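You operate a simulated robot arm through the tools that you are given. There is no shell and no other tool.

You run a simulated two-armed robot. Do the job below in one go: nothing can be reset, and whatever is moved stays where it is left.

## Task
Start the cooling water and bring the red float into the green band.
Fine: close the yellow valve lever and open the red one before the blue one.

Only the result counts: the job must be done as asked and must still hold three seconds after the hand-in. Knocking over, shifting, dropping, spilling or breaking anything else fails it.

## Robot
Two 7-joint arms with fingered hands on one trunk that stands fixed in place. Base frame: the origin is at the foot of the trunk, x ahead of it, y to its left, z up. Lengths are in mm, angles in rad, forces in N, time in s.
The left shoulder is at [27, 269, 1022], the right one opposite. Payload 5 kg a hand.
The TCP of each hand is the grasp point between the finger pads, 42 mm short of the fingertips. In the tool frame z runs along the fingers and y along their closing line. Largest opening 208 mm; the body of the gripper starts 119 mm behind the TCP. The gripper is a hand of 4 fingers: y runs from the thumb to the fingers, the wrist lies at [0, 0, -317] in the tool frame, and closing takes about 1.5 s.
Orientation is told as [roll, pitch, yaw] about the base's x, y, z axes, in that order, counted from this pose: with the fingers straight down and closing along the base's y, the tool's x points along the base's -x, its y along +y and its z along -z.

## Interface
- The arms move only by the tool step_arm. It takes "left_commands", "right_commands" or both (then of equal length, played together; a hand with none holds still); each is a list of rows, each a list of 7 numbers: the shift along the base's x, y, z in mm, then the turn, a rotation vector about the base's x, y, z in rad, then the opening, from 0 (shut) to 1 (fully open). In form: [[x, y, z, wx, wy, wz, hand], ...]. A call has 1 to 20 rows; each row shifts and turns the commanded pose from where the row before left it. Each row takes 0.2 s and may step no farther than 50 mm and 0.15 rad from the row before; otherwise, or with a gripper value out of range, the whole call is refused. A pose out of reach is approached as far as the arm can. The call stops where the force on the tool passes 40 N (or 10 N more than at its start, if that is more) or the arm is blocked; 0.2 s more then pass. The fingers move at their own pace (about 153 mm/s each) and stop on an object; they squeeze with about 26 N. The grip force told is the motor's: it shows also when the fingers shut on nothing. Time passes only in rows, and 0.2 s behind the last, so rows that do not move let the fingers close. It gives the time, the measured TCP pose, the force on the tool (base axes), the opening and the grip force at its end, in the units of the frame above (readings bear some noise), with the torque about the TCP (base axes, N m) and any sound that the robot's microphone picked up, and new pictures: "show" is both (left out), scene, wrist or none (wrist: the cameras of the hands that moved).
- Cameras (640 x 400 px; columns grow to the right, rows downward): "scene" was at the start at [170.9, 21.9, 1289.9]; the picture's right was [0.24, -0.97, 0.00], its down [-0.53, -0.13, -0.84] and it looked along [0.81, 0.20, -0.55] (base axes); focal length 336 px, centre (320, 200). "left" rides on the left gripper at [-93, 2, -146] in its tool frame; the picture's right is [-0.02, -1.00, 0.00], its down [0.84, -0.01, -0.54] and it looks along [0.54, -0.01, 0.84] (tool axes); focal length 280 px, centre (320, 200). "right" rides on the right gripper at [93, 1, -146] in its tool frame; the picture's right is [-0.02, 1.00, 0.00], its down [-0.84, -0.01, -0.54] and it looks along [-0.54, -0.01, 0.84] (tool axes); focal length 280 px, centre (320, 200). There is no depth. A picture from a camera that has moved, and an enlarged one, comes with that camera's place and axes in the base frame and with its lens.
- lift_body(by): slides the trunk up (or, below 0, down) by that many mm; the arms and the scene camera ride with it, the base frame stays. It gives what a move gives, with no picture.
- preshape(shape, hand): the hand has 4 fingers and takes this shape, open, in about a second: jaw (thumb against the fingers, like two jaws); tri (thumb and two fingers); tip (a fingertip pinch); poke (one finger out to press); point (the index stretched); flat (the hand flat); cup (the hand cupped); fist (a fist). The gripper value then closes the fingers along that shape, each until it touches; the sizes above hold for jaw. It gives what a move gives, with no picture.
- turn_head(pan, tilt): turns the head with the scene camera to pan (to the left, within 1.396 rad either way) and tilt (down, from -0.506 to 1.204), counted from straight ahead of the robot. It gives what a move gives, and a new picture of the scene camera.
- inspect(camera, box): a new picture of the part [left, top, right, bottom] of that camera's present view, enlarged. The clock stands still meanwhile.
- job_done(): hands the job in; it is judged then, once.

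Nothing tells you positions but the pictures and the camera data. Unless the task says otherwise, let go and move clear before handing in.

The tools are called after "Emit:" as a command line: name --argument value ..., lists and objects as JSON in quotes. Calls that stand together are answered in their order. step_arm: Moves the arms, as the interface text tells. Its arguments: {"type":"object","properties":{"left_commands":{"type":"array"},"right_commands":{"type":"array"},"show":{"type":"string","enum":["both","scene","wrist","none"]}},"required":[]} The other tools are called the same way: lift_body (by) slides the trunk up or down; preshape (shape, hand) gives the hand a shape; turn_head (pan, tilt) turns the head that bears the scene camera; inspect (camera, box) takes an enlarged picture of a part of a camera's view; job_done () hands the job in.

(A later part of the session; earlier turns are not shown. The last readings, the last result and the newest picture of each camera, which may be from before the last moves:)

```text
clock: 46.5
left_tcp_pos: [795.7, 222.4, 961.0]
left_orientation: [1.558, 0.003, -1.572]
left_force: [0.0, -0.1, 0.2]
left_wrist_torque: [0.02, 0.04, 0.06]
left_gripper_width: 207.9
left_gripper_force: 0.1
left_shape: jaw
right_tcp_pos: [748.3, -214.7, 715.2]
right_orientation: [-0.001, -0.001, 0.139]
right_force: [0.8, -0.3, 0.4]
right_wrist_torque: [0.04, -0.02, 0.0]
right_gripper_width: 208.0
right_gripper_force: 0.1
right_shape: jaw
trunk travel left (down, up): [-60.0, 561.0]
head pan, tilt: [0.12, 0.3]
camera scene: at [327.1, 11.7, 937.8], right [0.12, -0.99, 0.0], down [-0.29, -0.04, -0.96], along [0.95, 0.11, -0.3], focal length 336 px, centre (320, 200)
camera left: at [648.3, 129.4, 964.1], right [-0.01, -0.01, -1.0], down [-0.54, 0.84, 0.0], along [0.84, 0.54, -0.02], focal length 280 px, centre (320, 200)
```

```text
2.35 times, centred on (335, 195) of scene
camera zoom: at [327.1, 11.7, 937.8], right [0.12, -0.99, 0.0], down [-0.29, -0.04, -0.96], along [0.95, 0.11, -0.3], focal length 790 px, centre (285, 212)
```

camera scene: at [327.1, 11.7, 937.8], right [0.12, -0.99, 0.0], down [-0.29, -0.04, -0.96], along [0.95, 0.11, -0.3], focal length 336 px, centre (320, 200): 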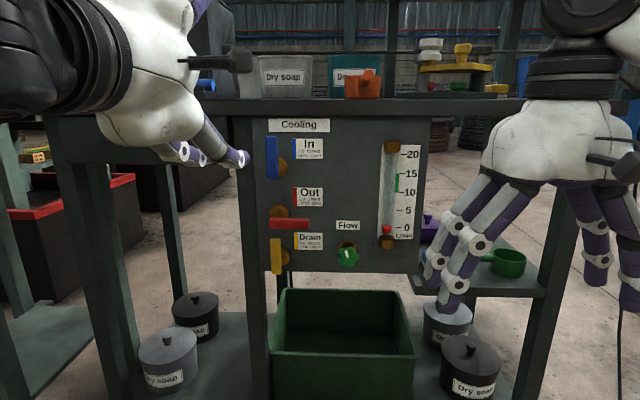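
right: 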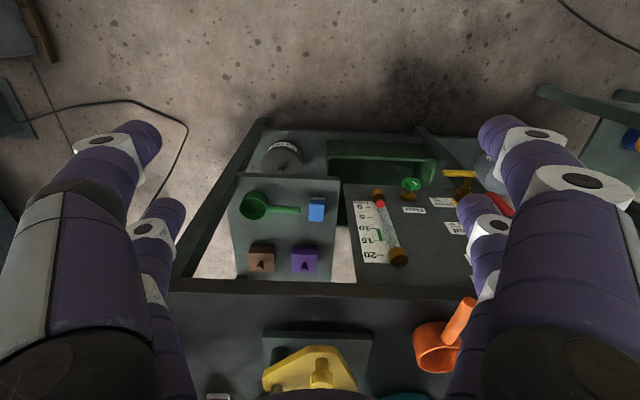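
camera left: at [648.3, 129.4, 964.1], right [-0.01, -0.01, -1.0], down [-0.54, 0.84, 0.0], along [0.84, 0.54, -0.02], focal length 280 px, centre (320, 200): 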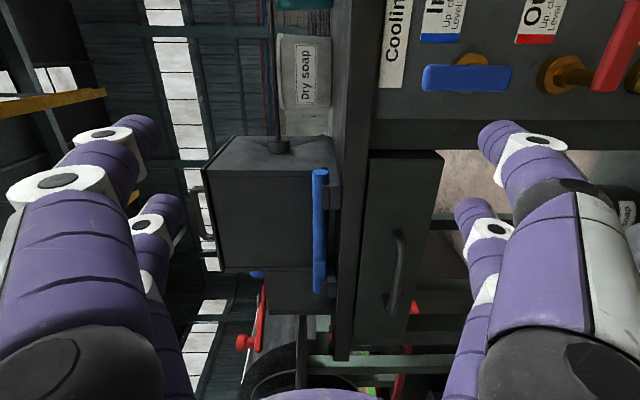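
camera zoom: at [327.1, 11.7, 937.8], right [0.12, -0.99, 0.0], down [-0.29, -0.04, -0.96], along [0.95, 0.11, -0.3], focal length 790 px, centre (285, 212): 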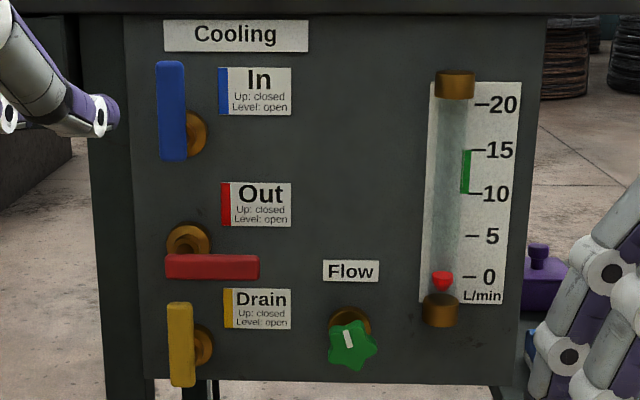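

Yellow is up and red is level, as required. Now blue: I repeat the same push 100 mm higher, starting with the forward move.

Emit:
step_arm --left_commands '[[30, 1.5, 0, 0, 0, 0, 1], [30, 1.5, 0, 0, 0, 0, 1], [30, 1.5, -1, 0, 0, 0, 1]]' --show "both"

Emit:
inspect --camera "left" --box '[320, 20, 640, 220]'

```text
clock: 47.3
left_tcp_pos: [886.1, 227.4, 956.2]
left_orientation: [1.557, 0.004, -1.57]
left_force: [-0.1, 0.1, 0.6]
left_wrist_torque: [0.0, 0.02, 0.01]
left_gripper_width: 208.0
left_gripper_force: 0.0
left_shape: jaw
right_tcp_pos: [749.1, -215.8, 714.7]
right_orientation: [-0.001, 0.002, 0.139]
right_force: [-0.2, 0.2, -0.2]
right_wrist_torque: [0.01, 0.02, -0.05]
right_gripper_width: 207.7
right_gripper_force: 0.0
right_shape: jaw
trunk travel left (down, up): [-60.0, 561.0]
head pan, tilt: [0.12, 0.3]
camera scene: at [327.4, 11.9, 937.2], right [0.12, -0.99, 0.0], down [-0.29, -0.04, -0.96], along [0.95, 0.11, -0.3], focal length 336 px, centre (320, 200)
camera left: at [739.5, 133.8, 959.6], right [-0.02, -0.01, -1.0], down [-0.54, 0.84, 0.0], along [0.84, 0.54, -0.02], focal length 280 px, centre (320, 200)
```

scene: 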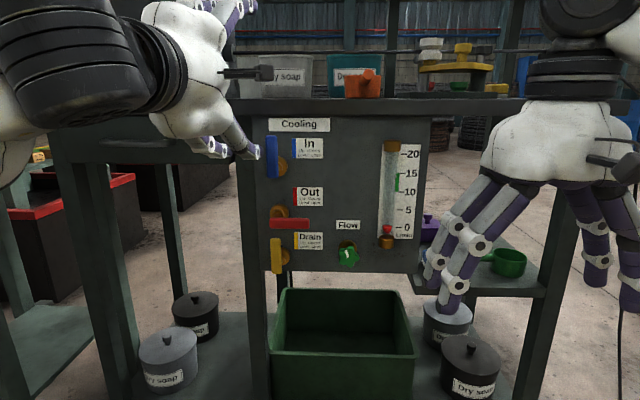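
left: 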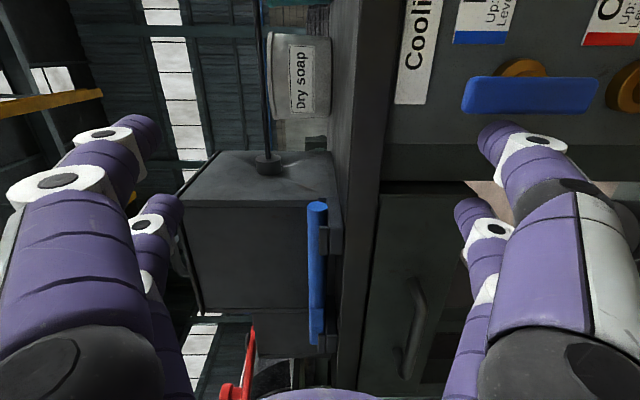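

```text
2.00 times, centred on (480, 120) of left
camera zoom: at [739.5, 133.8, 959.6], right [-0.02, -0.01, -1.0], down [-0.54, 0.84, 0.0], along [0.84, 0.54, -0.02], focal length 561 px, centre (0, 360)
```

zoom: 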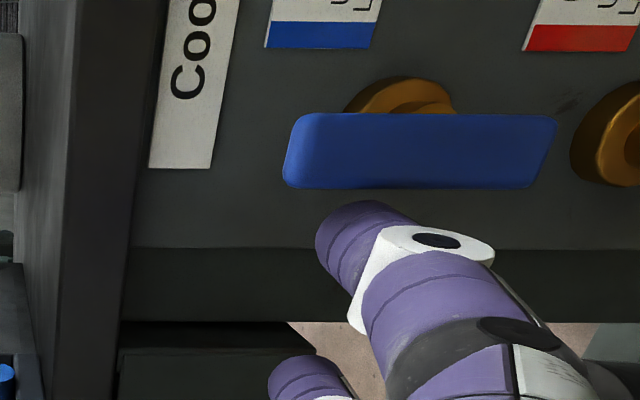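

The finger is placed as before. I sweep the blue lever along the same arc.

Emit:
step_arm --left_commands '[[0, -13.4, 4.8, 0, 0, 0, 1], [0, -11.3, 3, 0, 0, 0, 1], [0, -8.9, -0.3, 0, 0, 0, 1], [0, -8.7, -1.8, 0, 0, 0, 1], [0, -8.2, -3.4, 0, 0, 0, 1], [0, -7.6, -4.7, 0, 0, 0, 1], [0, -6.7, -5.9, 0, 0, 0, 1], [0, -5.4, -7, 0, 0, 0, 1]]' --show "both"

Emit:
inspect --camera "left" --box '[320, 20, 640, 220]'

Emit:
inspect --camera "scene" --box '[240, 110, 430, 280]'

```text
clock: 49.1
left_tcp_pos: [890.0, 156.3, 943.2]
left_orientation: [1.557, 0.004, -1.57]
left_force: [0.1, 1.5, 1.0]
left_wrist_torque: [-0.02, -0.01, 0.0]
left_gripper_width: 208.0
left_gripper_force: 0.0
left_shape: jaw
right_tcp_pos: [748.5, -216.0, 715.7]
right_orientation: [-0.001, 0.001, 0.141]
right_force: [0.4, -0.7, 0.1]
right_wrist_torque: [0.0, 0.02, -0.03]
right_gripper_width: 207.8
right_gripper_force: 0.0
right_shape: jaw
trunk travel left (down, up): [-60.0, 561.0]
head pan, tilt: [0.12, 0.3]
camera scene: at [327.3, 11.9, 937.4], right [0.12, -0.99, 0.0], down [-0.29, -0.04, -0.96], along [0.95, 0.11, -0.3], focal length 336 px, centre (320, 200)
camera left: at [742.5, 63.0, 946.4], right [-0.01, -0.01, -1.0], down [-0.54, 0.84, 0.0], along [0.84, 0.54, -0.02], focal length 280 px, centre (320, 200)
```

scene: 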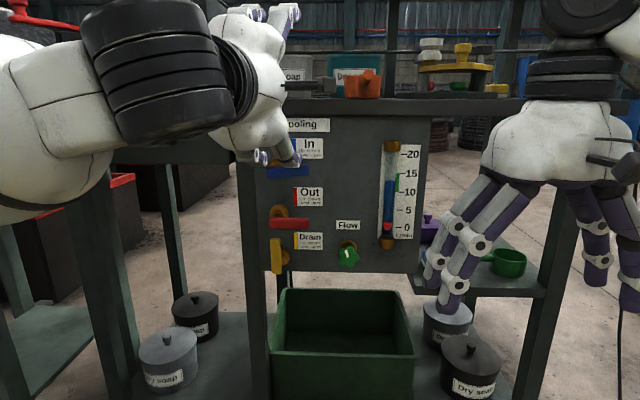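
left: 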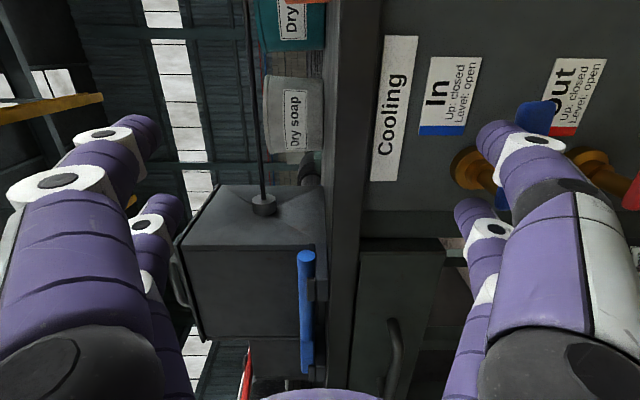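

```text
2.00 times, centred on (480, 120) of left
camera zoom: at [742.5, 63.0, 946.4], right [-0.01, -0.01, -1.0], down [-0.54, 0.84, 0.0], along [0.84, 0.54, -0.02], focal length 561 px, centre (0, 360)
```

zoom: 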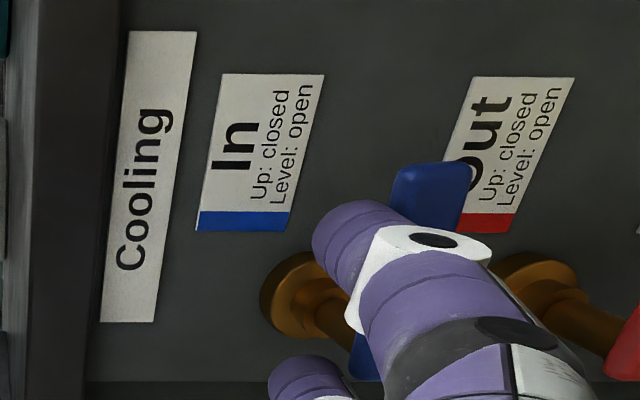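

```text
2.35 times, centred on (335, 195) of scene
camera zoom: at [327.3, 11.9, 937.4], right [0.12, -0.99, 0.0], down [-0.29, -0.04, -0.96], along [0.95, 0.11, -0.3], focal length 790 px, centre (285, 212)
```

zoom: 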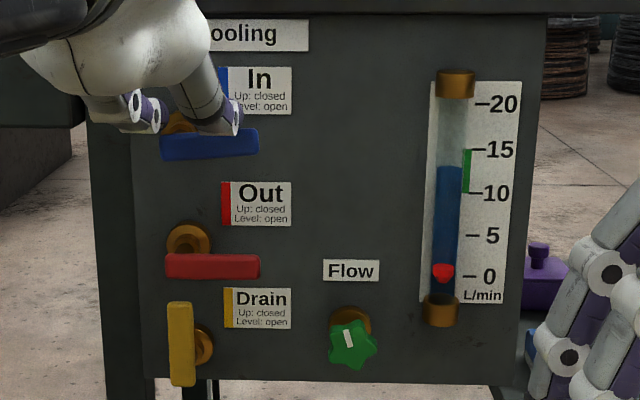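

Water is already filling the gauge tube and the float still reads near 0. Blue is a few degrees above level, so I press it down to its stop.

Emit:
step_arm --left_commands '[[0, -2, -3, 0, 0, 0, 1], [0, -1.5, -3, 0, 0, 0, 1], [0, 0, -2, 0, 0, 0, 1]]' --show "none"

Emit:
inspect --camera "scene" --box '[240, 110, 430, 280]'

```text
clock: 49.9
left_tcp_pos: [889.8, 151.9, 935.9]
left_orientation: [1.558, 0.003, -1.571]
left_force: [-2.3, 1.6, 8.1]
left_wrist_torque: [0.21, 0.02, 0.03]
left_gripper_width: 207.2
left_gripper_force: 0.1
left_shape: jaw
right_tcp_pos: [748.3, -213.7, 717.0]
right_orientation: [0.0, 0.0, 0.14]
right_force: [0.1, 0.2, 0.7]
right_wrist_torque: [-0.02, -0.01, 0.01]
right_gripper_width: 208.0
right_gripper_force: 0.0
right_shape: jaw
trunk travel left (down, up): [-60.0, 561.0]
head pan, tilt: [0.12, 0.3]
```

```text
2.35 times, centred on (335, 195) of scene
camera zoom: at [326.8, 12.0, 937.9], right [0.12, -0.99, 0.0], down [-0.29, -0.04, -0.96], along [0.95, 0.11, -0.3], focal length 790 px, centre (285, 212)
```

zoom: 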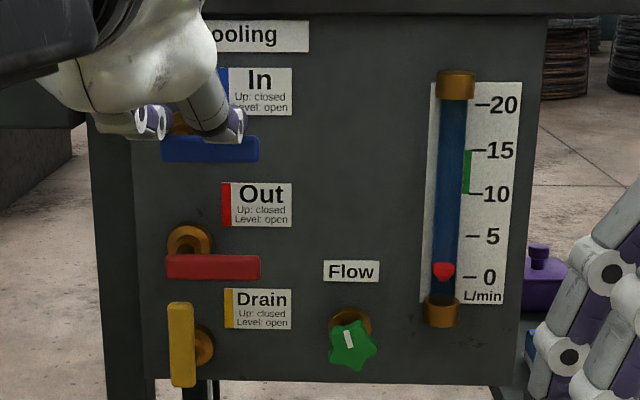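

Blue is level and at its stop, and the float is barely above 0. Now for the flow knob: I lift off, retreat, bring the left hand down in front of the green knob and shift the right hand further right to make room.

Emit:
step_arm --left_commands '[[0, 0, 12, 0, 0, 0, 1], [-45, 0, 0, 0, 0, 0, 1], [-45, 0, 0, 0, 0, 0, 1], [0, -13, -40, 0, 0, 0, 1], [0, -13, -40, 0, 0, 0, 0.8], [0, -13, -40, 0, 0, 0, 0.6], [0, -13, -40, 0, 0, 0, 0.45], [0, -13, -40, 0, 0, 0, 0.45], [0, -13, -40, 0, 0, 0, 0.45], [0, -13, -40, 0, 0, 0, 0.45], [0, -13, -40, 0, 0, 0, 0.45], [0, -13, -6, 0, 0, 0, 0.45]]' --right_commands '[[-10, -15, 0, 0, 0, 0, 1], [-10, -15, 0, 0, 0, 0, 1], [-10, -15, 0, 0, 0, 0, 1], [-10, -15, 0, 0, 0, 0, 1], [-10, -15, 0, 0, 0, 0, 1], [-10, -15, 0, 0, 0, 0, 1], [0, 0, 0, 0, 0, 0, 1], [0, 0, 0, 0, 0, 0, 1], [0, 0, 0, 0, 0, 0, 1], [0, 0, 0, 0, 0, 0, 1], [0, 0, 0, 0, 0, 0, 1], [0, 0, 0, 0, 0, 0, 1]]' --show "both"

Emit:
inspect --camera "scene" --box '[240, 110, 430, 280]'

Emit:
inspect --camera "left" --box '[180, 0, 460, 200]'

```text
clock: 52.5
left_tcp_pos: [800.9, 36.8, 622.2]
left_orientation: [1.557, 0.004, -1.568]
left_force: [-0.5, -0.2, 0.5]
left_wrist_torque: [0.01, -0.03, 0.0]
left_gripper_width: 94.0
left_gripper_force: 0.0
left_shape: jaw
right_tcp_pos: [687.8, -303.7, 716.8]
right_orientation: [0.0, 0.0, 0.14]
right_force: [0.8, 0.0, 0.0]
right_wrist_torque: [-0.03, -0.01, 0.0]
right_gripper_width: 207.9
right_gripper_force: 0.0
right_shape: jaw
trunk travel left (down, up): [-60.0, 561.0]
head pan, tilt: [0.12, 0.3]
camera scene: at [327.3, 12.1, 937.6], right [0.12, -0.99, 0.0], down [-0.29, -0.04, -0.96], along [0.95, 0.11, -0.3], focal length 336 px, centre (320, 200)
camera right: at [595.3, -315.6, 862.4], right [-0.12, 0.99, 0.0], down [0.84, 0.1, 0.54], along [0.53, 0.07, -0.84], focal length 280 px, centre (320, 200)
camera left: at [654.7, -56.5, 624.4], right [-0.01, -0.01, -1.0], down [-0.54, 0.84, 0.0], along [0.84, 0.54, -0.02], focal length 280 px, centre (320, 200)
```

scene: 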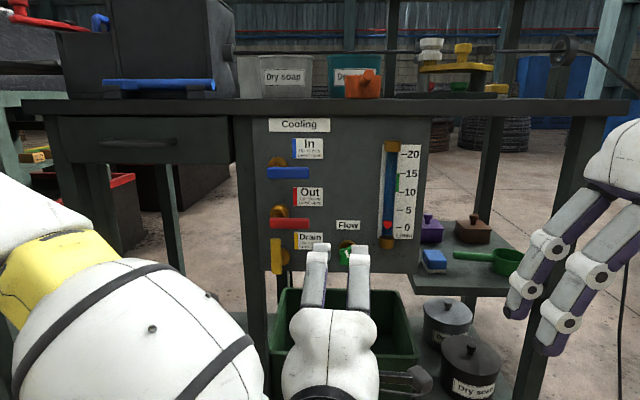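
right: 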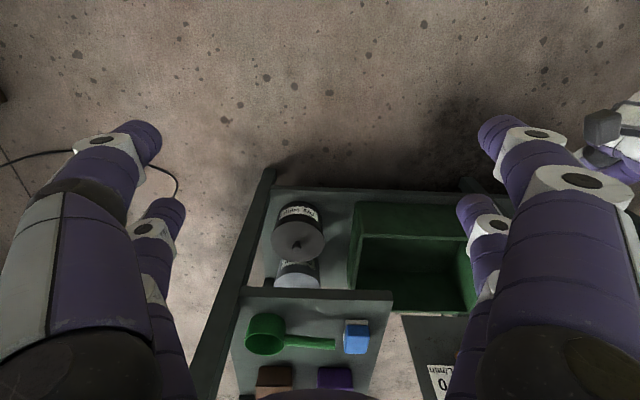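
left: 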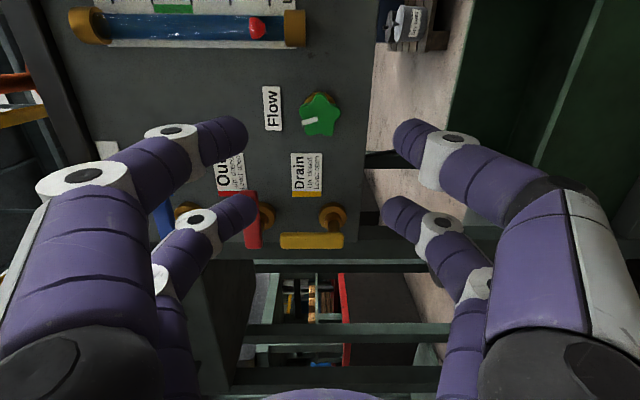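

```text
2.35 times, centred on (335, 195) of scene
camera zoom: at [327.3, 12.1, 937.6], right [0.12, -0.99, 0.0], down [-0.29, -0.04, -0.96], along [0.95, 0.11, -0.3], focal length 790 px, centre (285, 212)
```

zoom: 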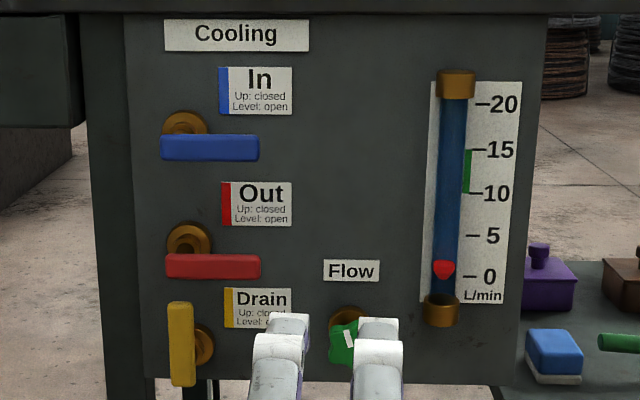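

```text
2.00 times, centred on (320, 100) of left
camera zoom: at [654.7, -56.5, 624.4], right [-0.01, -0.01, -1.0], down [-0.54, 0.84, 0.0], along [0.84, 0.54, -0.02], focal length 561 px, centre (320, 400)
```

zoom: 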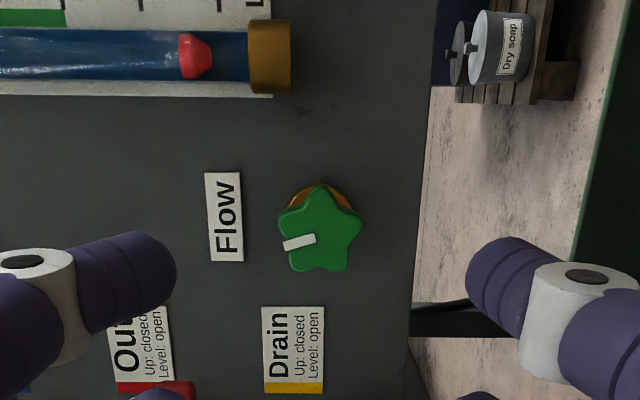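

All three levers are right, and the float sits at about 1 L/min. The knob centre is near [950, 27, 618] with a radius of about 22 mm. I'll set one finger pair across the knob (hand offset 26 mm in y) and move in with the jaws open.

Emit:
step_arm --left_commands '[[37, 5.6, -1.2, 0, -0.0046, 0, 0.45], [37, 5.6, -1.2, 0, -0.0046, 0, 0.45], [27, 5.5, -1.2, 0, -0.0046, 0, 0.45]]' --show "both"

Emit:
inspect --camera "left" --box '[180, 40, 460, 240]'

Emit:
inspect --camera "scene" --box '[280, 200, 420, 300]'

```text
clock: 53.3
left_tcp_pos: [904.9, 53.1, 618.8]
left_orientation: [1.568, 0.002, -1.571]
left_force: [-0.5, -0.6, -0.7]
left_wrist_torque: [0.02, -0.03, 0.0]
left_gripper_width: 93.9
left_gripper_force: 0.1
left_shape: jaw
right_tcp_pos: [689.3, -302.7, 715.1]
right_orientation: [0.002, -0.002, 0.141]
right_force: [-0.4, -0.6, 0.9]
right_wrist_torque: [0.01, -0.01, 0.02]
right_gripper_width: 208.1
right_gripper_force: 0.0
right_shape: jaw
trunk travel left (down, up): [-60.0, 561.0]
head pan, tilt: [0.12, 0.3]
camera scene: at [327.2, 11.9, 937.5], right [0.12, -0.99, 0.0], down [-0.29, -0.04, -0.96], along [0.95, 0.11, -0.3], focal length 336 px, centre (320, 200)
camera left: at [756.1, -40.6, 619.0], right [0.0, -0.01, -1.0], down [-0.54, 0.84, -0.01], along [0.84, 0.54, -0.01], focal length 280 px, centre (320, 200)
```

scene: 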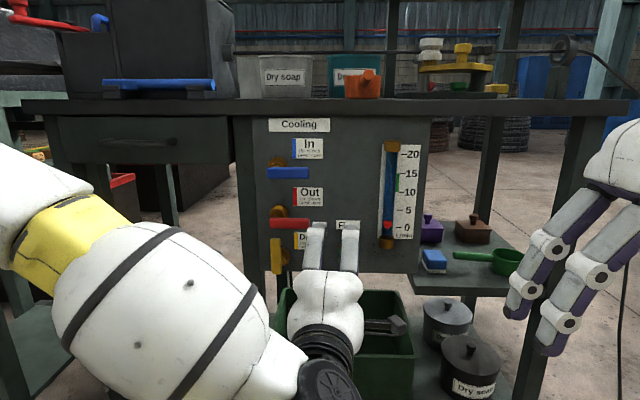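
left: 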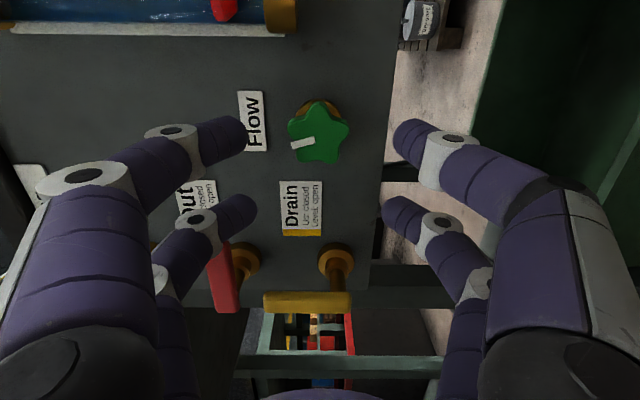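

```text
2.00 times, centred on (320, 140) of left
camera zoom: at [756.1, -40.6, 619.0], right [0.0, -0.01, -1.0], down [-0.54, 0.84, -0.01], along [0.84, 0.54, -0.01], focal length 561 px, centre (320, 320)
```

zoom: 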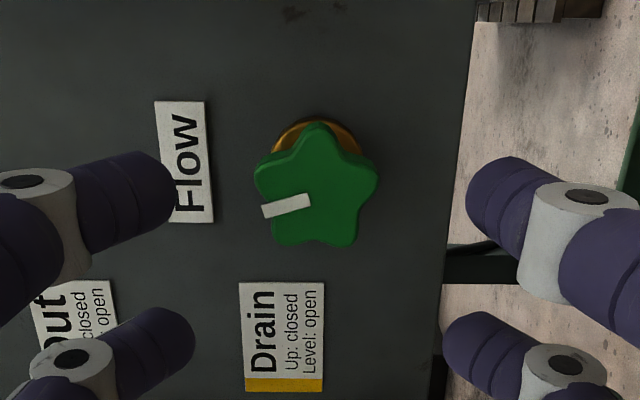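

```text
4.00 times, centred on (350, 250) of scene
camera zoom: at [327.2, 11.9, 937.5], right [0.12, -0.99, 0.0], down [-0.29, -0.04, -0.96], along [0.95, 0.11, -0.3], focal length 1343 px, centre (200, 0)
```

zoom: 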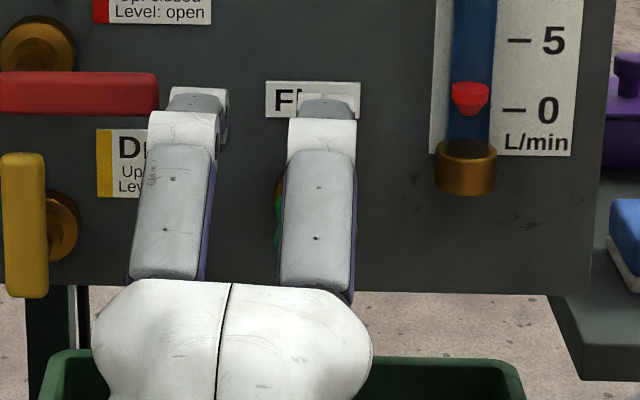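

The near finger pair lines up with the knob centre in both directions. I'll move in a little further and close on it.

Emit:
step_arm --left_commands '[[8, 0.5, -0.5, 0, 0, 0, 0.4], [0, 0, 0, 0, 0, 0, 0.3], [0, 0, 0, 0, 0, 0, 0.22], [0, 0, 0, 0, 0, 0, 0.15], [0, 0, 0, 0, 0, 0, 0.08], [0, 0, 0, 0, 0, 0, 0.0], [0, 0, 0, 0, 0, 0, 0.0], [0, 0, 0, 0, 0, 0, 0.0]]' --show "both"

Emit:
inspect --camera "left" --box '[180, 40, 460, 240]'

```text
clock: 55.1
left_tcp_pos: [909.7, 55.3, 618.2]
left_orientation: [1.571, 0.004, -1.57]
left_force: [-3.9, -0.8, 1.5]
left_wrist_torque: [-0.04, -0.02, -0.1]
left_gripper_width: 15.6
left_gripper_force: 26.0
left_shape: jaw
right_tcp_pos: [688.7, -304.2, 717.1]
right_orientation: [-0.001, -0.001, 0.139]
right_force: [-0.1, -0.2, 0.9]
right_wrist_torque: [0.0, 0.01, -0.01]
right_gripper_width: 208.0
right_gripper_force: 0.0
right_shape: jaw
trunk travel left (down, up): [-60.0, 561.0]
head pan, tilt: [0.12, 0.3]
camera scene: at [327.2, 11.9, 937.5], right [0.12, -0.99, 0.0], down [-0.29, -0.04, -0.96], along [0.95, 0.11, -0.3], focal length 336 px, centre (320, 200)
camera left: at [763.3, -38.6, 618.4], right [0.0, -0.01, -1.0], down [-0.54, 0.84, -0.01], along [0.84, 0.54, -0.01], focal length 280 px, centre (320, 200)
```

scene: 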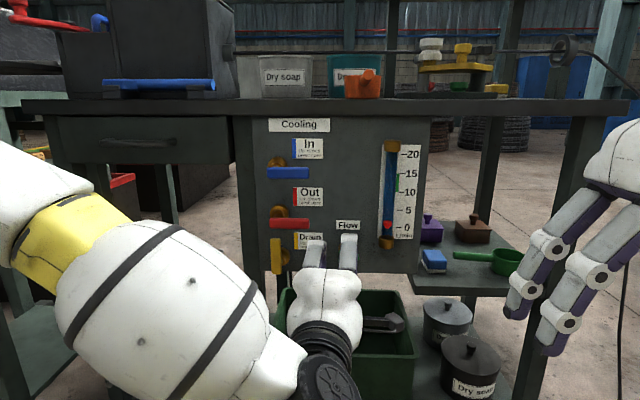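
left: 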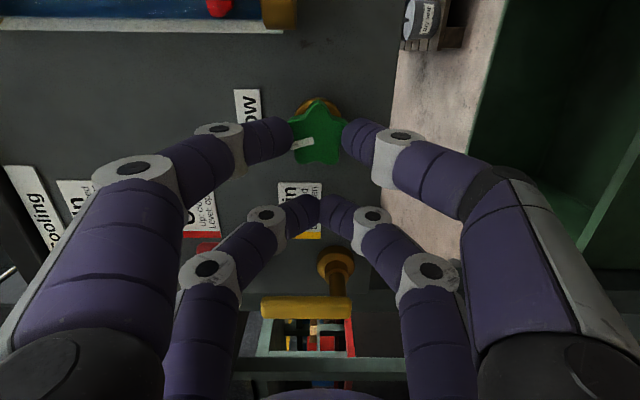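

```text
2.00 times, centred on (320, 140) of left
camera zoom: at [763.3, -38.6, 618.4], right [0.0, -0.01, -1.0], down [-0.54, 0.84, -0.01], along [0.84, 0.54, -0.01], focal length 561 px, centre (320, 320)
```

zoom: 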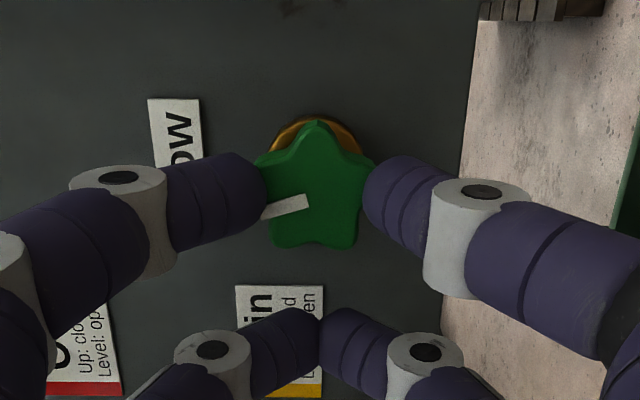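

The pair has the knob pinched. I'll turn it counter-clockwise a little about its axis and watch the float.

Emit:
step_arm --left_commands '[[0, -0.3, -4.0, -0.15, 0, 0, 0], [0, -0.9, -3.8, -0.15, 0, 0, 0], [0, 0, 0, 0, 0, 0, 0], [0, 0, 0, 0, 0, 0, 0]]' --show "both"

Emit:
inspect --camera "left" --box '[180, 40, 460, 240]'

Emit:
inspect --camera "scene" --box '[280, 120, 440, 280]'

```text
clock: 56.1
left_tcp_pos: [907.4, 52.6, 611.7]
left_orientation: [1.572, -0.298, -1.573]
left_force: [-35.5, -0.2, 7.7]
left_wrist_torque: [-0.18, -0.91, -0.9]
left_gripper_width: 14.3
left_gripper_force: 26.3
left_shape: jaw
right_tcp_pos: [687.8, -304.6, 717.9]
right_orientation: [0.0, -0.002, 0.137]
right_force: [0.0, -0.7, 0.1]
right_wrist_torque: [-0.01, -0.04, 0.03]
right_gripper_width: 207.8
right_gripper_force: 0.1
right_shape: jaw
trunk travel left (down, up): [-60.0, 561.0]
head pan, tilt: [0.12, 0.3]
camera scene: at [326.0, 11.9, 938.2], right [0.12, -0.99, 0.0], down [-0.29, -0.04, -0.96], along [0.95, 0.11, -0.29], focal length 336 px, centre (320, 200)
camera left: at [760.8, -35.8, 638.9], right [0.0, -0.31, -0.95], down [-0.54, 0.8, -0.26], along [0.84, 0.51, -0.16], focal length 280 px, centre (320, 200)
```

scene: 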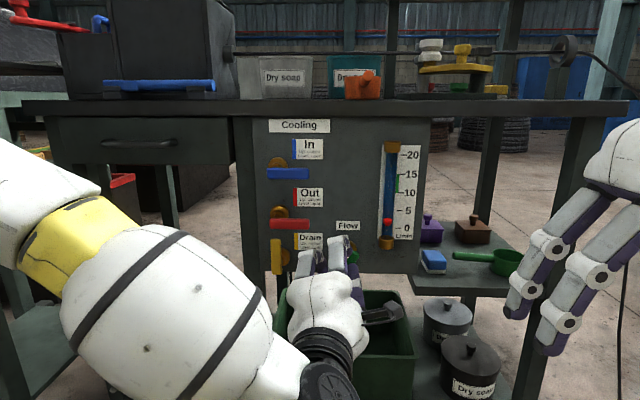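
left: 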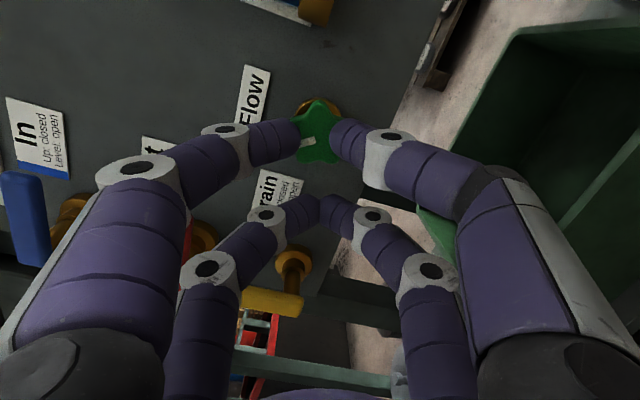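

```text
2.00 times, centred on (320, 140) of left
camera zoom: at [760.8, -35.8, 638.9], right [0.0, -0.31, -0.95], down [-0.54, 0.8, -0.26], along [0.84, 0.51, -0.16], focal length 561 px, centre (320, 320)
```

zoom: 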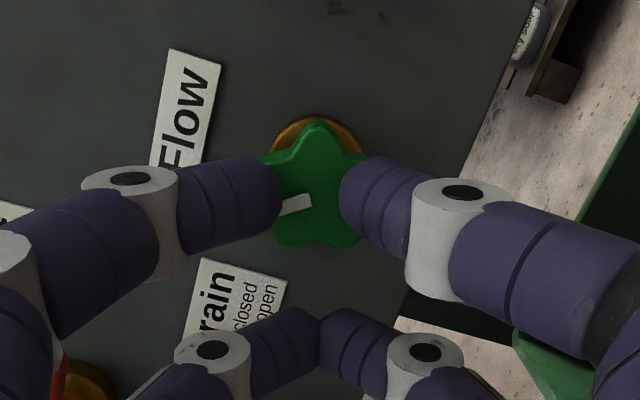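

```text
2.50 times, centred on (360, 200) of scene
camera zoom: at [326.0, 11.9, 938.2], right [0.12, -0.99, 0.0], down [-0.29, -0.04, -0.96], along [0.95, 0.11, -0.29], focal length 839 px, centre (220, 200)
```

zoom: 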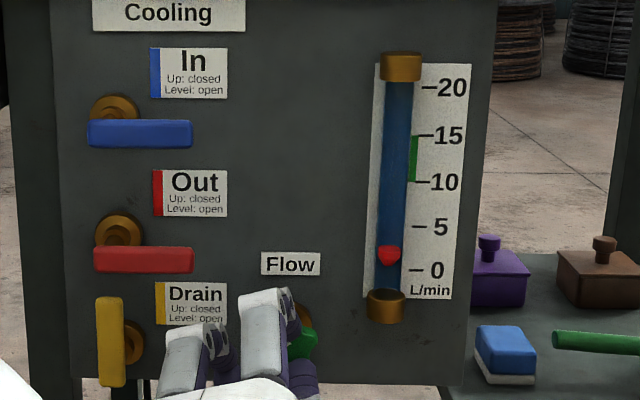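

Counter-clockwise is the right way, since the float rose to about 1.7. But the fingertips sit too far forward on the knob's rim, with 35 N pushing back. I'll open, go 10 mm deeper and grip again.

Emit:
step_arm --left_commands '[[0, 0, 0, 0, 0, 0, 0.2], [0, 0, 0, 0, 0, 0, 0.35], [5, 0, 0, 0, 0, 0, 0.35], [5, 0, 0, 0, 0, 0, 0.35], [0, 0, 0, 0, 0, 0, 0.35]]' --show "both"

Emit:
inspect --camera "left" --box '[180, 40, 460, 240]'

Emit:
inspect --camera "scene" --box '[280, 120, 440, 280]'

```text
clock: 57.3
left_tcp_pos: [919.5, 53.7, 608.4]
left_orientation: [1.569, -0.299, -1.571]
left_force: [-0.2, 0.1, -0.1]
left_wrist_torque: [-0.01, -0.01, -0.01]
left_gripper_width: 72.4
left_gripper_force: 0.2
left_shape: jaw
right_tcp_pos: [688.0, -303.1, 716.6]
right_orientation: [0.0, -0.001, 0.14]
right_force: [0.1, 0.0, 1.5]
right_wrist_torque: [0.0, 0.01, -0.02]
right_gripper_width: 207.7
right_gripper_force: 0.2
right_shape: jaw
trunk travel left (down, up): [-60.0, 561.0]
head pan, tilt: [0.12, 0.3]
camera scene: at [327.3, 11.9, 937.5], right [0.12, -0.99, 0.0], down [-0.29, -0.04, -0.96], along [0.95, 0.11, -0.3], focal length 336 px, centre (320, 200)
camera left: at [772.7, -35.8, 637.0], right [0.0, -0.31, -0.95], down [-0.54, 0.8, -0.26], along [0.84, 0.51, -0.17], focal length 280 px, centre (320, 200)
```

scene: 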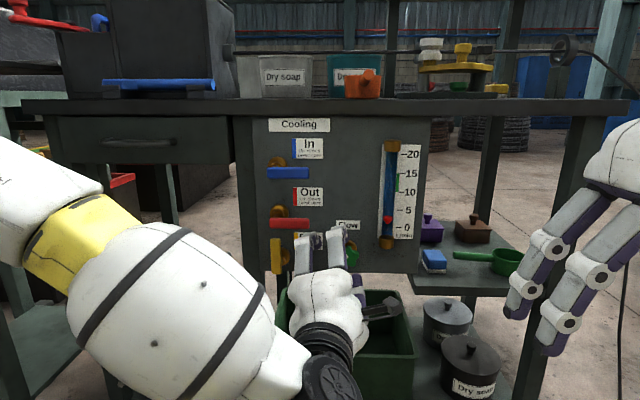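
left: 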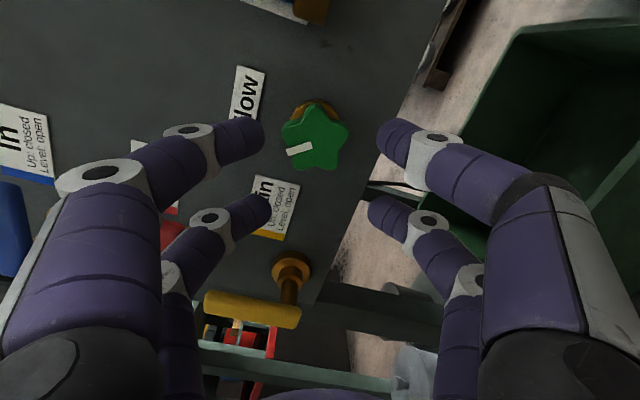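

```text
2.00 times, centred on (320, 140) of left
camera zoom: at [772.7, -35.8, 637.0], right [0.0, -0.31, -0.95], down [-0.54, 0.8, -0.26], along [0.84, 0.51, -0.17], focal length 561 px, centre (320, 320)
```

zoom: 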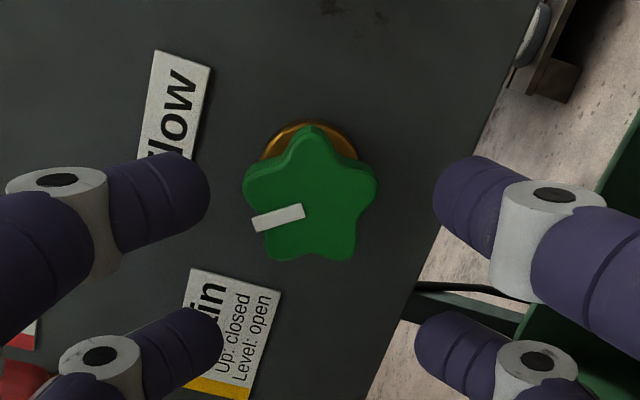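

```text
2.50 times, centred on (360, 200) of scene
camera zoom: at [327.3, 11.9, 937.5], right [0.12, -0.99, 0.0], down [-0.29, -0.04, -0.96], along [0.95, 0.11, -0.3], focal length 839 px, centre (220, 200)
```

zoom: 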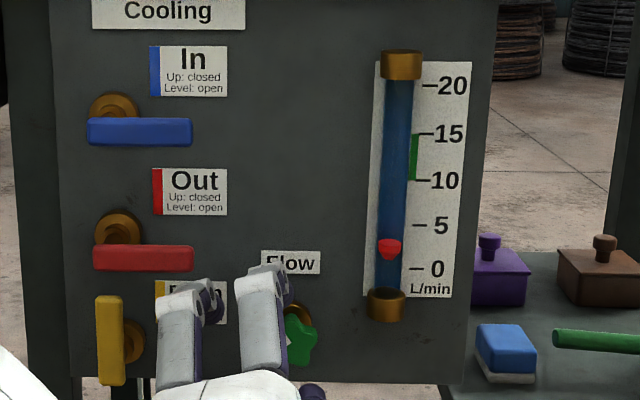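

The float is now at about 2.3 L/min, so more turning is needed. I centre the jaws on the knob and close again at the new depth.

Emit:
step_arm --left_commands '[[0, 0, 3, 0, 0, 0, 0.35], [0, 0, 0, 0, 0, 0, 0.25], [0, 0, 0, 0, 0, 0, 0.15], [0, 0, 0, 0, 0, 0, 0.08], [0, 0, 0, 0, 0, 0, 0.0], [0, 0, 0, 0, 0, 0, 0.0], [0, 0, 0, 0, 0, 0, 0.0]]' --show "wrist"

Emit:
inspect --camera "left" --box '[180, 40, 460, 240]'

```text
clock: 58.9
left_tcp_pos: [921.0, 53.0, 611.8]
left_orientation: [1.57, -0.296, -1.57]
left_force: [5.7, -1.1, -0.5]
left_wrist_torque: [0.02, 0.04, 0.11]
left_gripper_width: 19.6
left_gripper_force: 26.2
left_shape: jaw
right_tcp_pos: [687.8, -304.3, 716.2]
right_orientation: [0.001, 0.0, 0.14]
right_force: [-0.5, -0.2, -0.3]
right_wrist_torque: [0.01, -0.01, -0.02]
right_gripper_width: 208.0
right_gripper_force: 0.1
right_shape: jaw
trunk travel left (down, up): [-60.0, 561.0]
head pan, tilt: [0.12, 0.3]
camera left: at [772.9, -36.1, 640.3], right [0.0, -0.31, -0.95], down [-0.54, 0.8, -0.26], along [0.84, 0.51, -0.17], focal length 280 px, centre (320, 200)
```

left: 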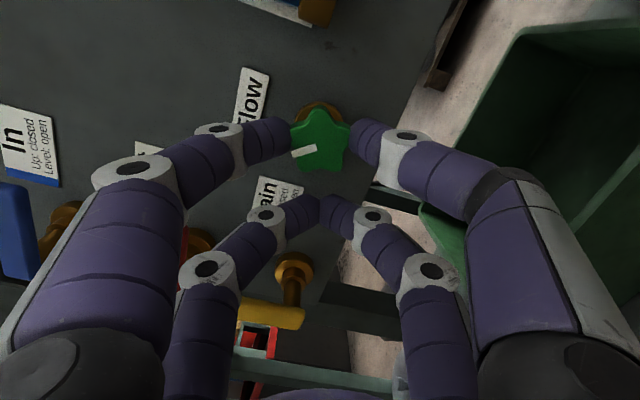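

```text
2.00 times, centred on (320, 140) of left
camera zoom: at [772.9, -36.1, 640.3], right [0.0, -0.31, -0.95], down [-0.54, 0.8, -0.26], along [0.84, 0.51, -0.17], focal length 561 px, centre (320, 320)
```

zoom: 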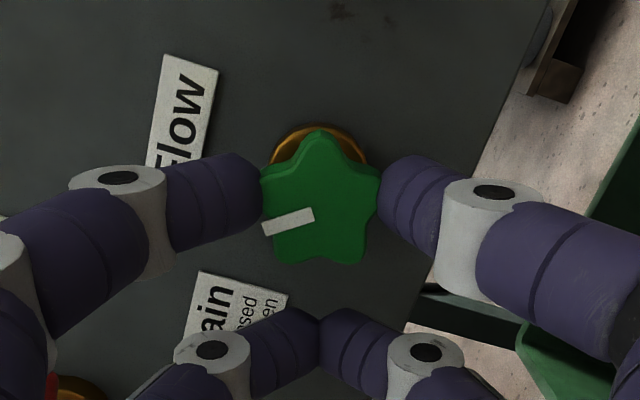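

The grip is better now, with little axial force. I turn further counter-clockwise about the knob axis.

Emit:
step_arm --left_commands '[[0, -1.3, -3.4, -0.14, 0, 0, 0], [0, -1.8, -3.1, -0.14, 0, 0, 0], [0, -2.2, -2.9, -0.14, 0, 0, 0], [0, -2.5, -2.6, -0.14, 0, 0, 0], [0, -3.0, -2.2, -0.14, 0, 0, 0], [0, 0, 0, 0, 0, 0, 0]]' --show "both"

Emit:
inspect --camera "left" --box '[180, 40, 460, 240]'

Emit:
inspect --camera "scene" --box '[280, 120, 440, 280]'

```text
clock: 60.3
left_tcp_pos: [919.7, 42.7, 598.4]
left_orientation: [1.571, -0.999, -1.568]
left_force: [11.8, 0.4, 3.4]
left_wrist_torque: [0.0, 0.0, 0.44]
left_gripper_width: 19.3
left_gripper_force: 26.2
left_shape: jaw
right_tcp_pos: [688.5, -303.2, 716.4]
right_orientation: [-0.001, 0.0, 0.141]
right_force: [-0.5, -0.1, -0.1]
right_wrist_torque: [-0.01, 0.0, -0.02]
right_gripper_width: 207.8
right_gripper_force: 0.0
right_shape: jaw
trunk travel left (down, up): [-60.0, 561.0]
head pan, tilt: [0.12, 0.3]
camera scene: at [327.4, 11.9, 937.5], right [0.12, -0.99, 0.0], down [-0.29, -0.04, -0.96], along [0.95, 0.11, -0.3], focal length 336 px, centre (320, 200)
camera left: at [772.3, -7.0, 677.2], right [0.0, -0.85, -0.53], down [-0.54, 0.45, -0.71], along [0.84, 0.29, -0.46], focal length 280 px, centre (320, 200)
```

scene: 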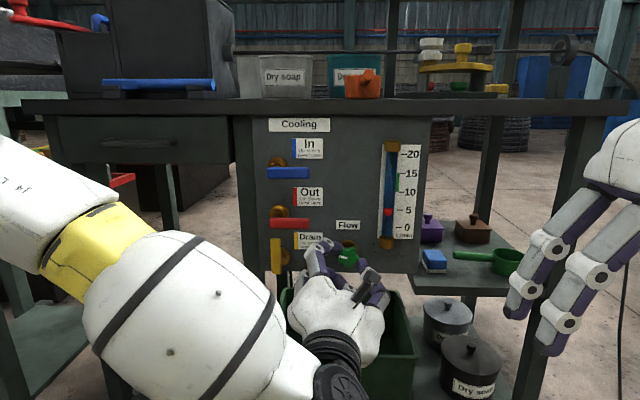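
left: 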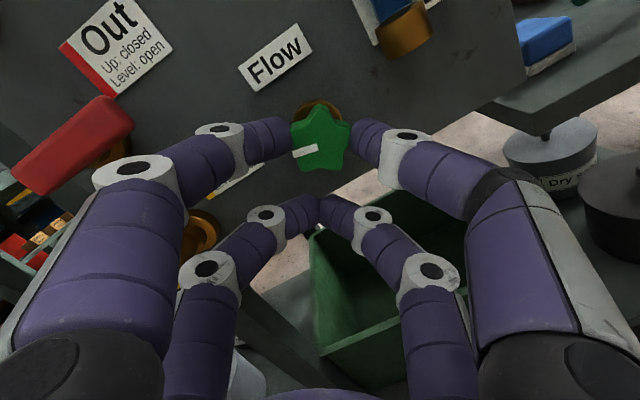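

```text
2.00 times, centred on (320, 140) of left
camera zoom: at [772.3, -7.0, 677.2], right [0.0, -0.85, -0.53], down [-0.54, 0.45, -0.71], along [0.84, 0.29, -0.46], focal length 561 px, centre (320, 320)
```

zoom: 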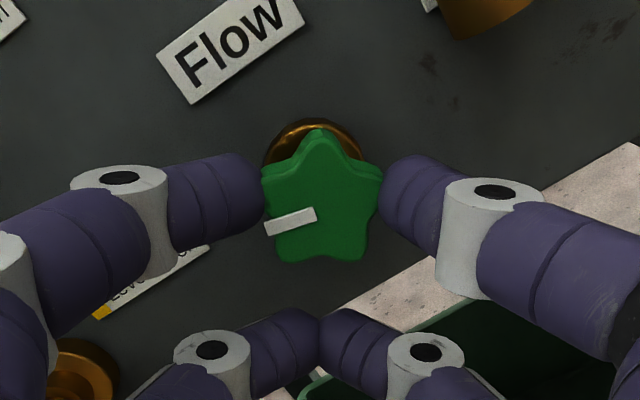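

```text
2.50 times, centred on (360, 200) of scene
camera zoom: at [327.4, 11.9, 937.5], right [0.12, -0.99, 0.0], down [-0.29, -0.04, -0.96], along [0.95, 0.11, -0.3], focal length 839 px, centre (220, 200)
```

zoom: 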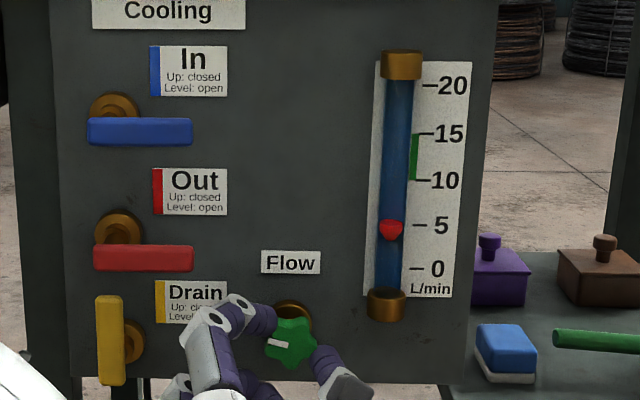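

The knob turns well with the hand and the float is at about 4.5 L/min, roughly 3.2 L/min per radian. I continue the turn.

Emit:
step_arm --left_commands '[[0, -3.1, -1.7, -0.14, 0, 0, 0], [0, -3.4, -1.3, -0.14, 0, 0, 0], [0, -3.6, -0.8, -0.14, 0, 0, 0], [0, -3.9, -0.3, -0.15, 0, 0, 0], [0, -3.6, 0.3, -0.14, 0, 0, 0], [0, -3.6, 0.7, -0.14, 0, 0, 0], [0, 0, 0, 0, 0, 0, 0]]' --show "both"

Emit:
inspect --camera "left" --box '[180, 40, 460, 240]'

Emit:
inspect --camera "scene" --box '[280, 120, 440, 280]'

```text
clock: 61.9
left_tcp_pos: [920.4, 21.0, 595.4]
left_orientation: [-1.569, -1.293, 1.569]
left_force: [3.8, 8.2, 1.0]
left_wrist_torque: [-0.2, 0.13, 0.62]
left_gripper_width: 18.3
left_gripper_force: 25.7
left_shape: jaw
right_tcp_pos: [687.5, -303.9, 716.6]
right_orientation: [-0.001, 0.0, 0.138]
right_force: [-0.5, 0.2, 0.0]
right_wrist_torque: [-0.02, 0.01, 0.02]
right_gripper_width: 207.9
right_gripper_force: 0.1
right_shape: jaw
trunk travel left (down, up): [-60.0, 561.0]
head pan, tilt: [0.12, 0.3]
camera scene: at [327.3, 12.2, 937.5], right [0.12, -0.99, 0.0], down [-0.29, -0.04, -0.96], along [0.95, 0.11, -0.3], focal length 336 px, centre (320, 200)
camera left: at [772.3, 48.0, 684.2], right [0.0, -0.96, 0.29], down [-0.54, -0.24, -0.81], along [0.84, -0.16, -0.52], focal length 280 px, centre (320, 200)
```

scene: 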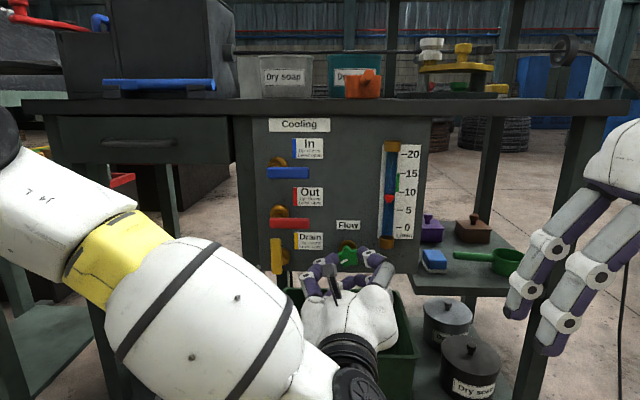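
left: 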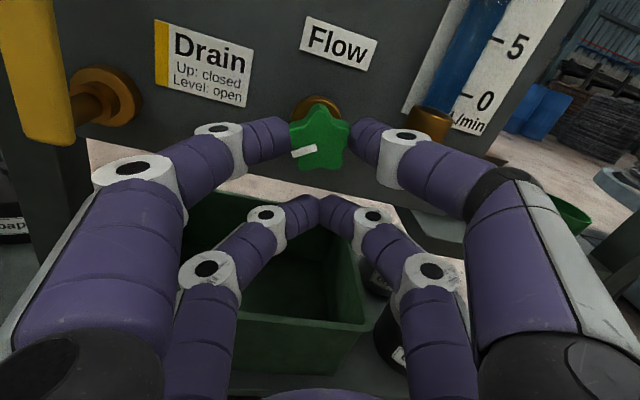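

```text
2.00 times, centred on (320, 140) of left
camera zoom: at [772.3, 48.0, 684.2], right [0.0, -0.96, 0.29], down [-0.54, -0.24, -0.81], along [0.84, -0.16, -0.52], focal length 561 px, centre (320, 320)
```

zoom: 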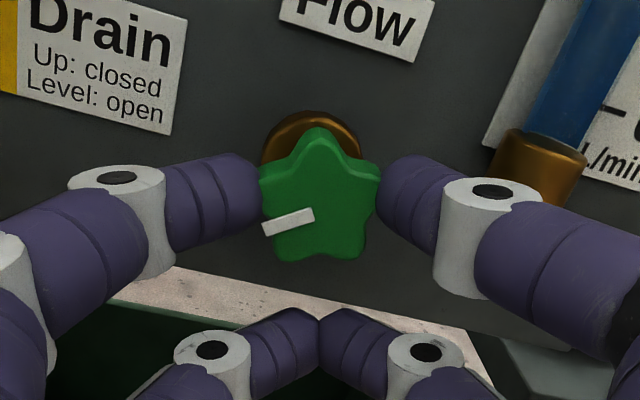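

```text
2.50 times, centred on (360, 200) of scene
camera zoom: at [327.3, 12.2, 937.5], right [0.12, -0.99, 0.0], down [-0.29, -0.04, -0.96], along [0.95, 0.11, -0.3], focal length 839 px, centre (220, 200)
```

zoom: 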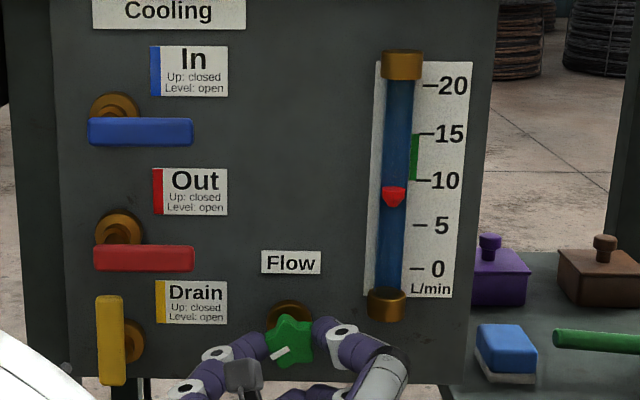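

The float is at about 8 and may still be climbing. I hold for a second to see where it settles.

Emit:
step_arm --left_commands '[[0, 0, 0, 0, 0, 0, 0], [0, 0, 0, 0, 0, 0, 0], [0, 0, 0, 0, 0, 0, 0], [0, 0, 0, 0, 0, 0, 0], [0, 0, 0, 0, 0, 0, 0], [0, 0, 0, 0, 0, 0, 0]]' --show "none"

Emit:
inspect --camera "scene" --box '[280, 120, 440, 280]'

```text
clock: 63.3
left_tcp_pos: [919.1, 20.4, 595.5]
left_orientation: [-1.57, -1.295, 1.569]
left_force: [2.8, 9.7, 0.5]
left_wrist_torque: [-0.24, 0.08, 0.64]
left_gripper_width: 18.1
left_gripper_force: 25.6
left_shape: jaw
right_tcp_pos: [687.8, -304.4, 716.3]
right_orientation: [0.001, -0.001, 0.139]
right_force: [-0.6, 0.7, -1.1]
right_wrist_torque: [0.01, 0.0, 0.0]
right_gripper_width: 208.0
right_gripper_force: 0.1
right_shape: jaw
trunk travel left (down, up): [-60.0, 561.0]
head pan, tilt: [0.12, 0.3]
```

```text
2.50 times, centred on (360, 200) of scene
camera zoom: at [327.3, 12.1, 937.5], right [0.12, -0.99, 0.0], down [-0.29, -0.04, -0.96], along [0.95, 0.11, -0.3], focal length 839 px, centre (220, 200)
```

zoom: 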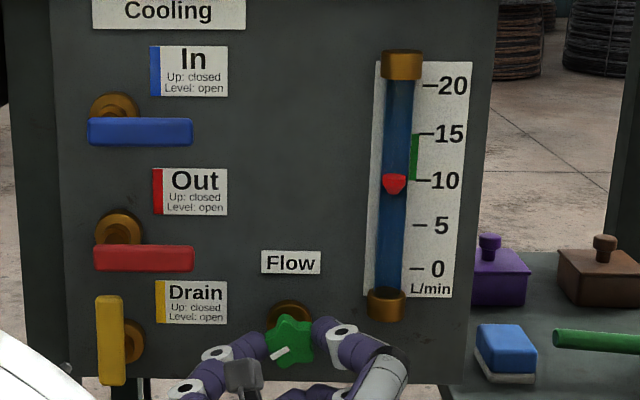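

It settled further, to about 9.6. I hold a little longer to get the steady reading.

Emit:
step_arm --left_commands '[[0, 0, 0, 0, 0, 0, 0], [0, 0, 0, 0, 0, 0, 0], [0, 0, 0, 0, 0, 0, 0], [0, 0, 0, 0, 0, 0, 0], [0, 0, 0, 0, 0, 0, 0], [0, 0, 0, 0, 0, 0, 0], [0, 0, 0, 0, 0, 0, 0], [0, 0, 0, 0, 0, 0, 0], [0, 0, 0, 0, 0, 0, 0], [0, 0, 0, 0, 0, 0, 0]]' --show "none"

Emit:
inspect --camera "scene" --box '[360, 130, 430, 260]'

```text
clock: 65.5
left_tcp_pos: [919.4, 21.1, 594.8]
left_orientation: [-1.573, -1.296, 1.568]
left_force: [2.2, 9.4, -0.4]
left_wrist_torque: [-0.26, 0.02, 0.61]
left_gripper_width: 18.3
left_gripper_force: 26.5
left_shape: jaw
right_tcp_pos: [688.5, -304.5, 715.8]
right_orientation: [0.001, 0.0, 0.141]
right_force: [-0.2, -0.3, 0.3]
right_wrist_torque: [0.01, 0.0, 0.0]
right_gripper_width: 207.6
right_gripper_force: 0.1
right_shape: jaw
trunk travel left (down, up): [-60.0, 561.0]
head pan, tilt: [0.12, 0.3]
```

```text
3.08 times, centred on (395, 195) of scene
camera zoom: at [327.3, 12.1, 937.5], right [0.12, -0.99, 0.0], down [-0.29, -0.04, -0.96], along [0.95, 0.11, -0.3], focal length 1033 px, centre (89, 215)
```

zoom: 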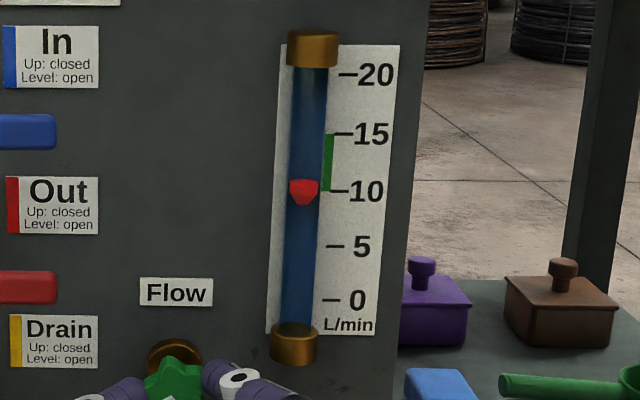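

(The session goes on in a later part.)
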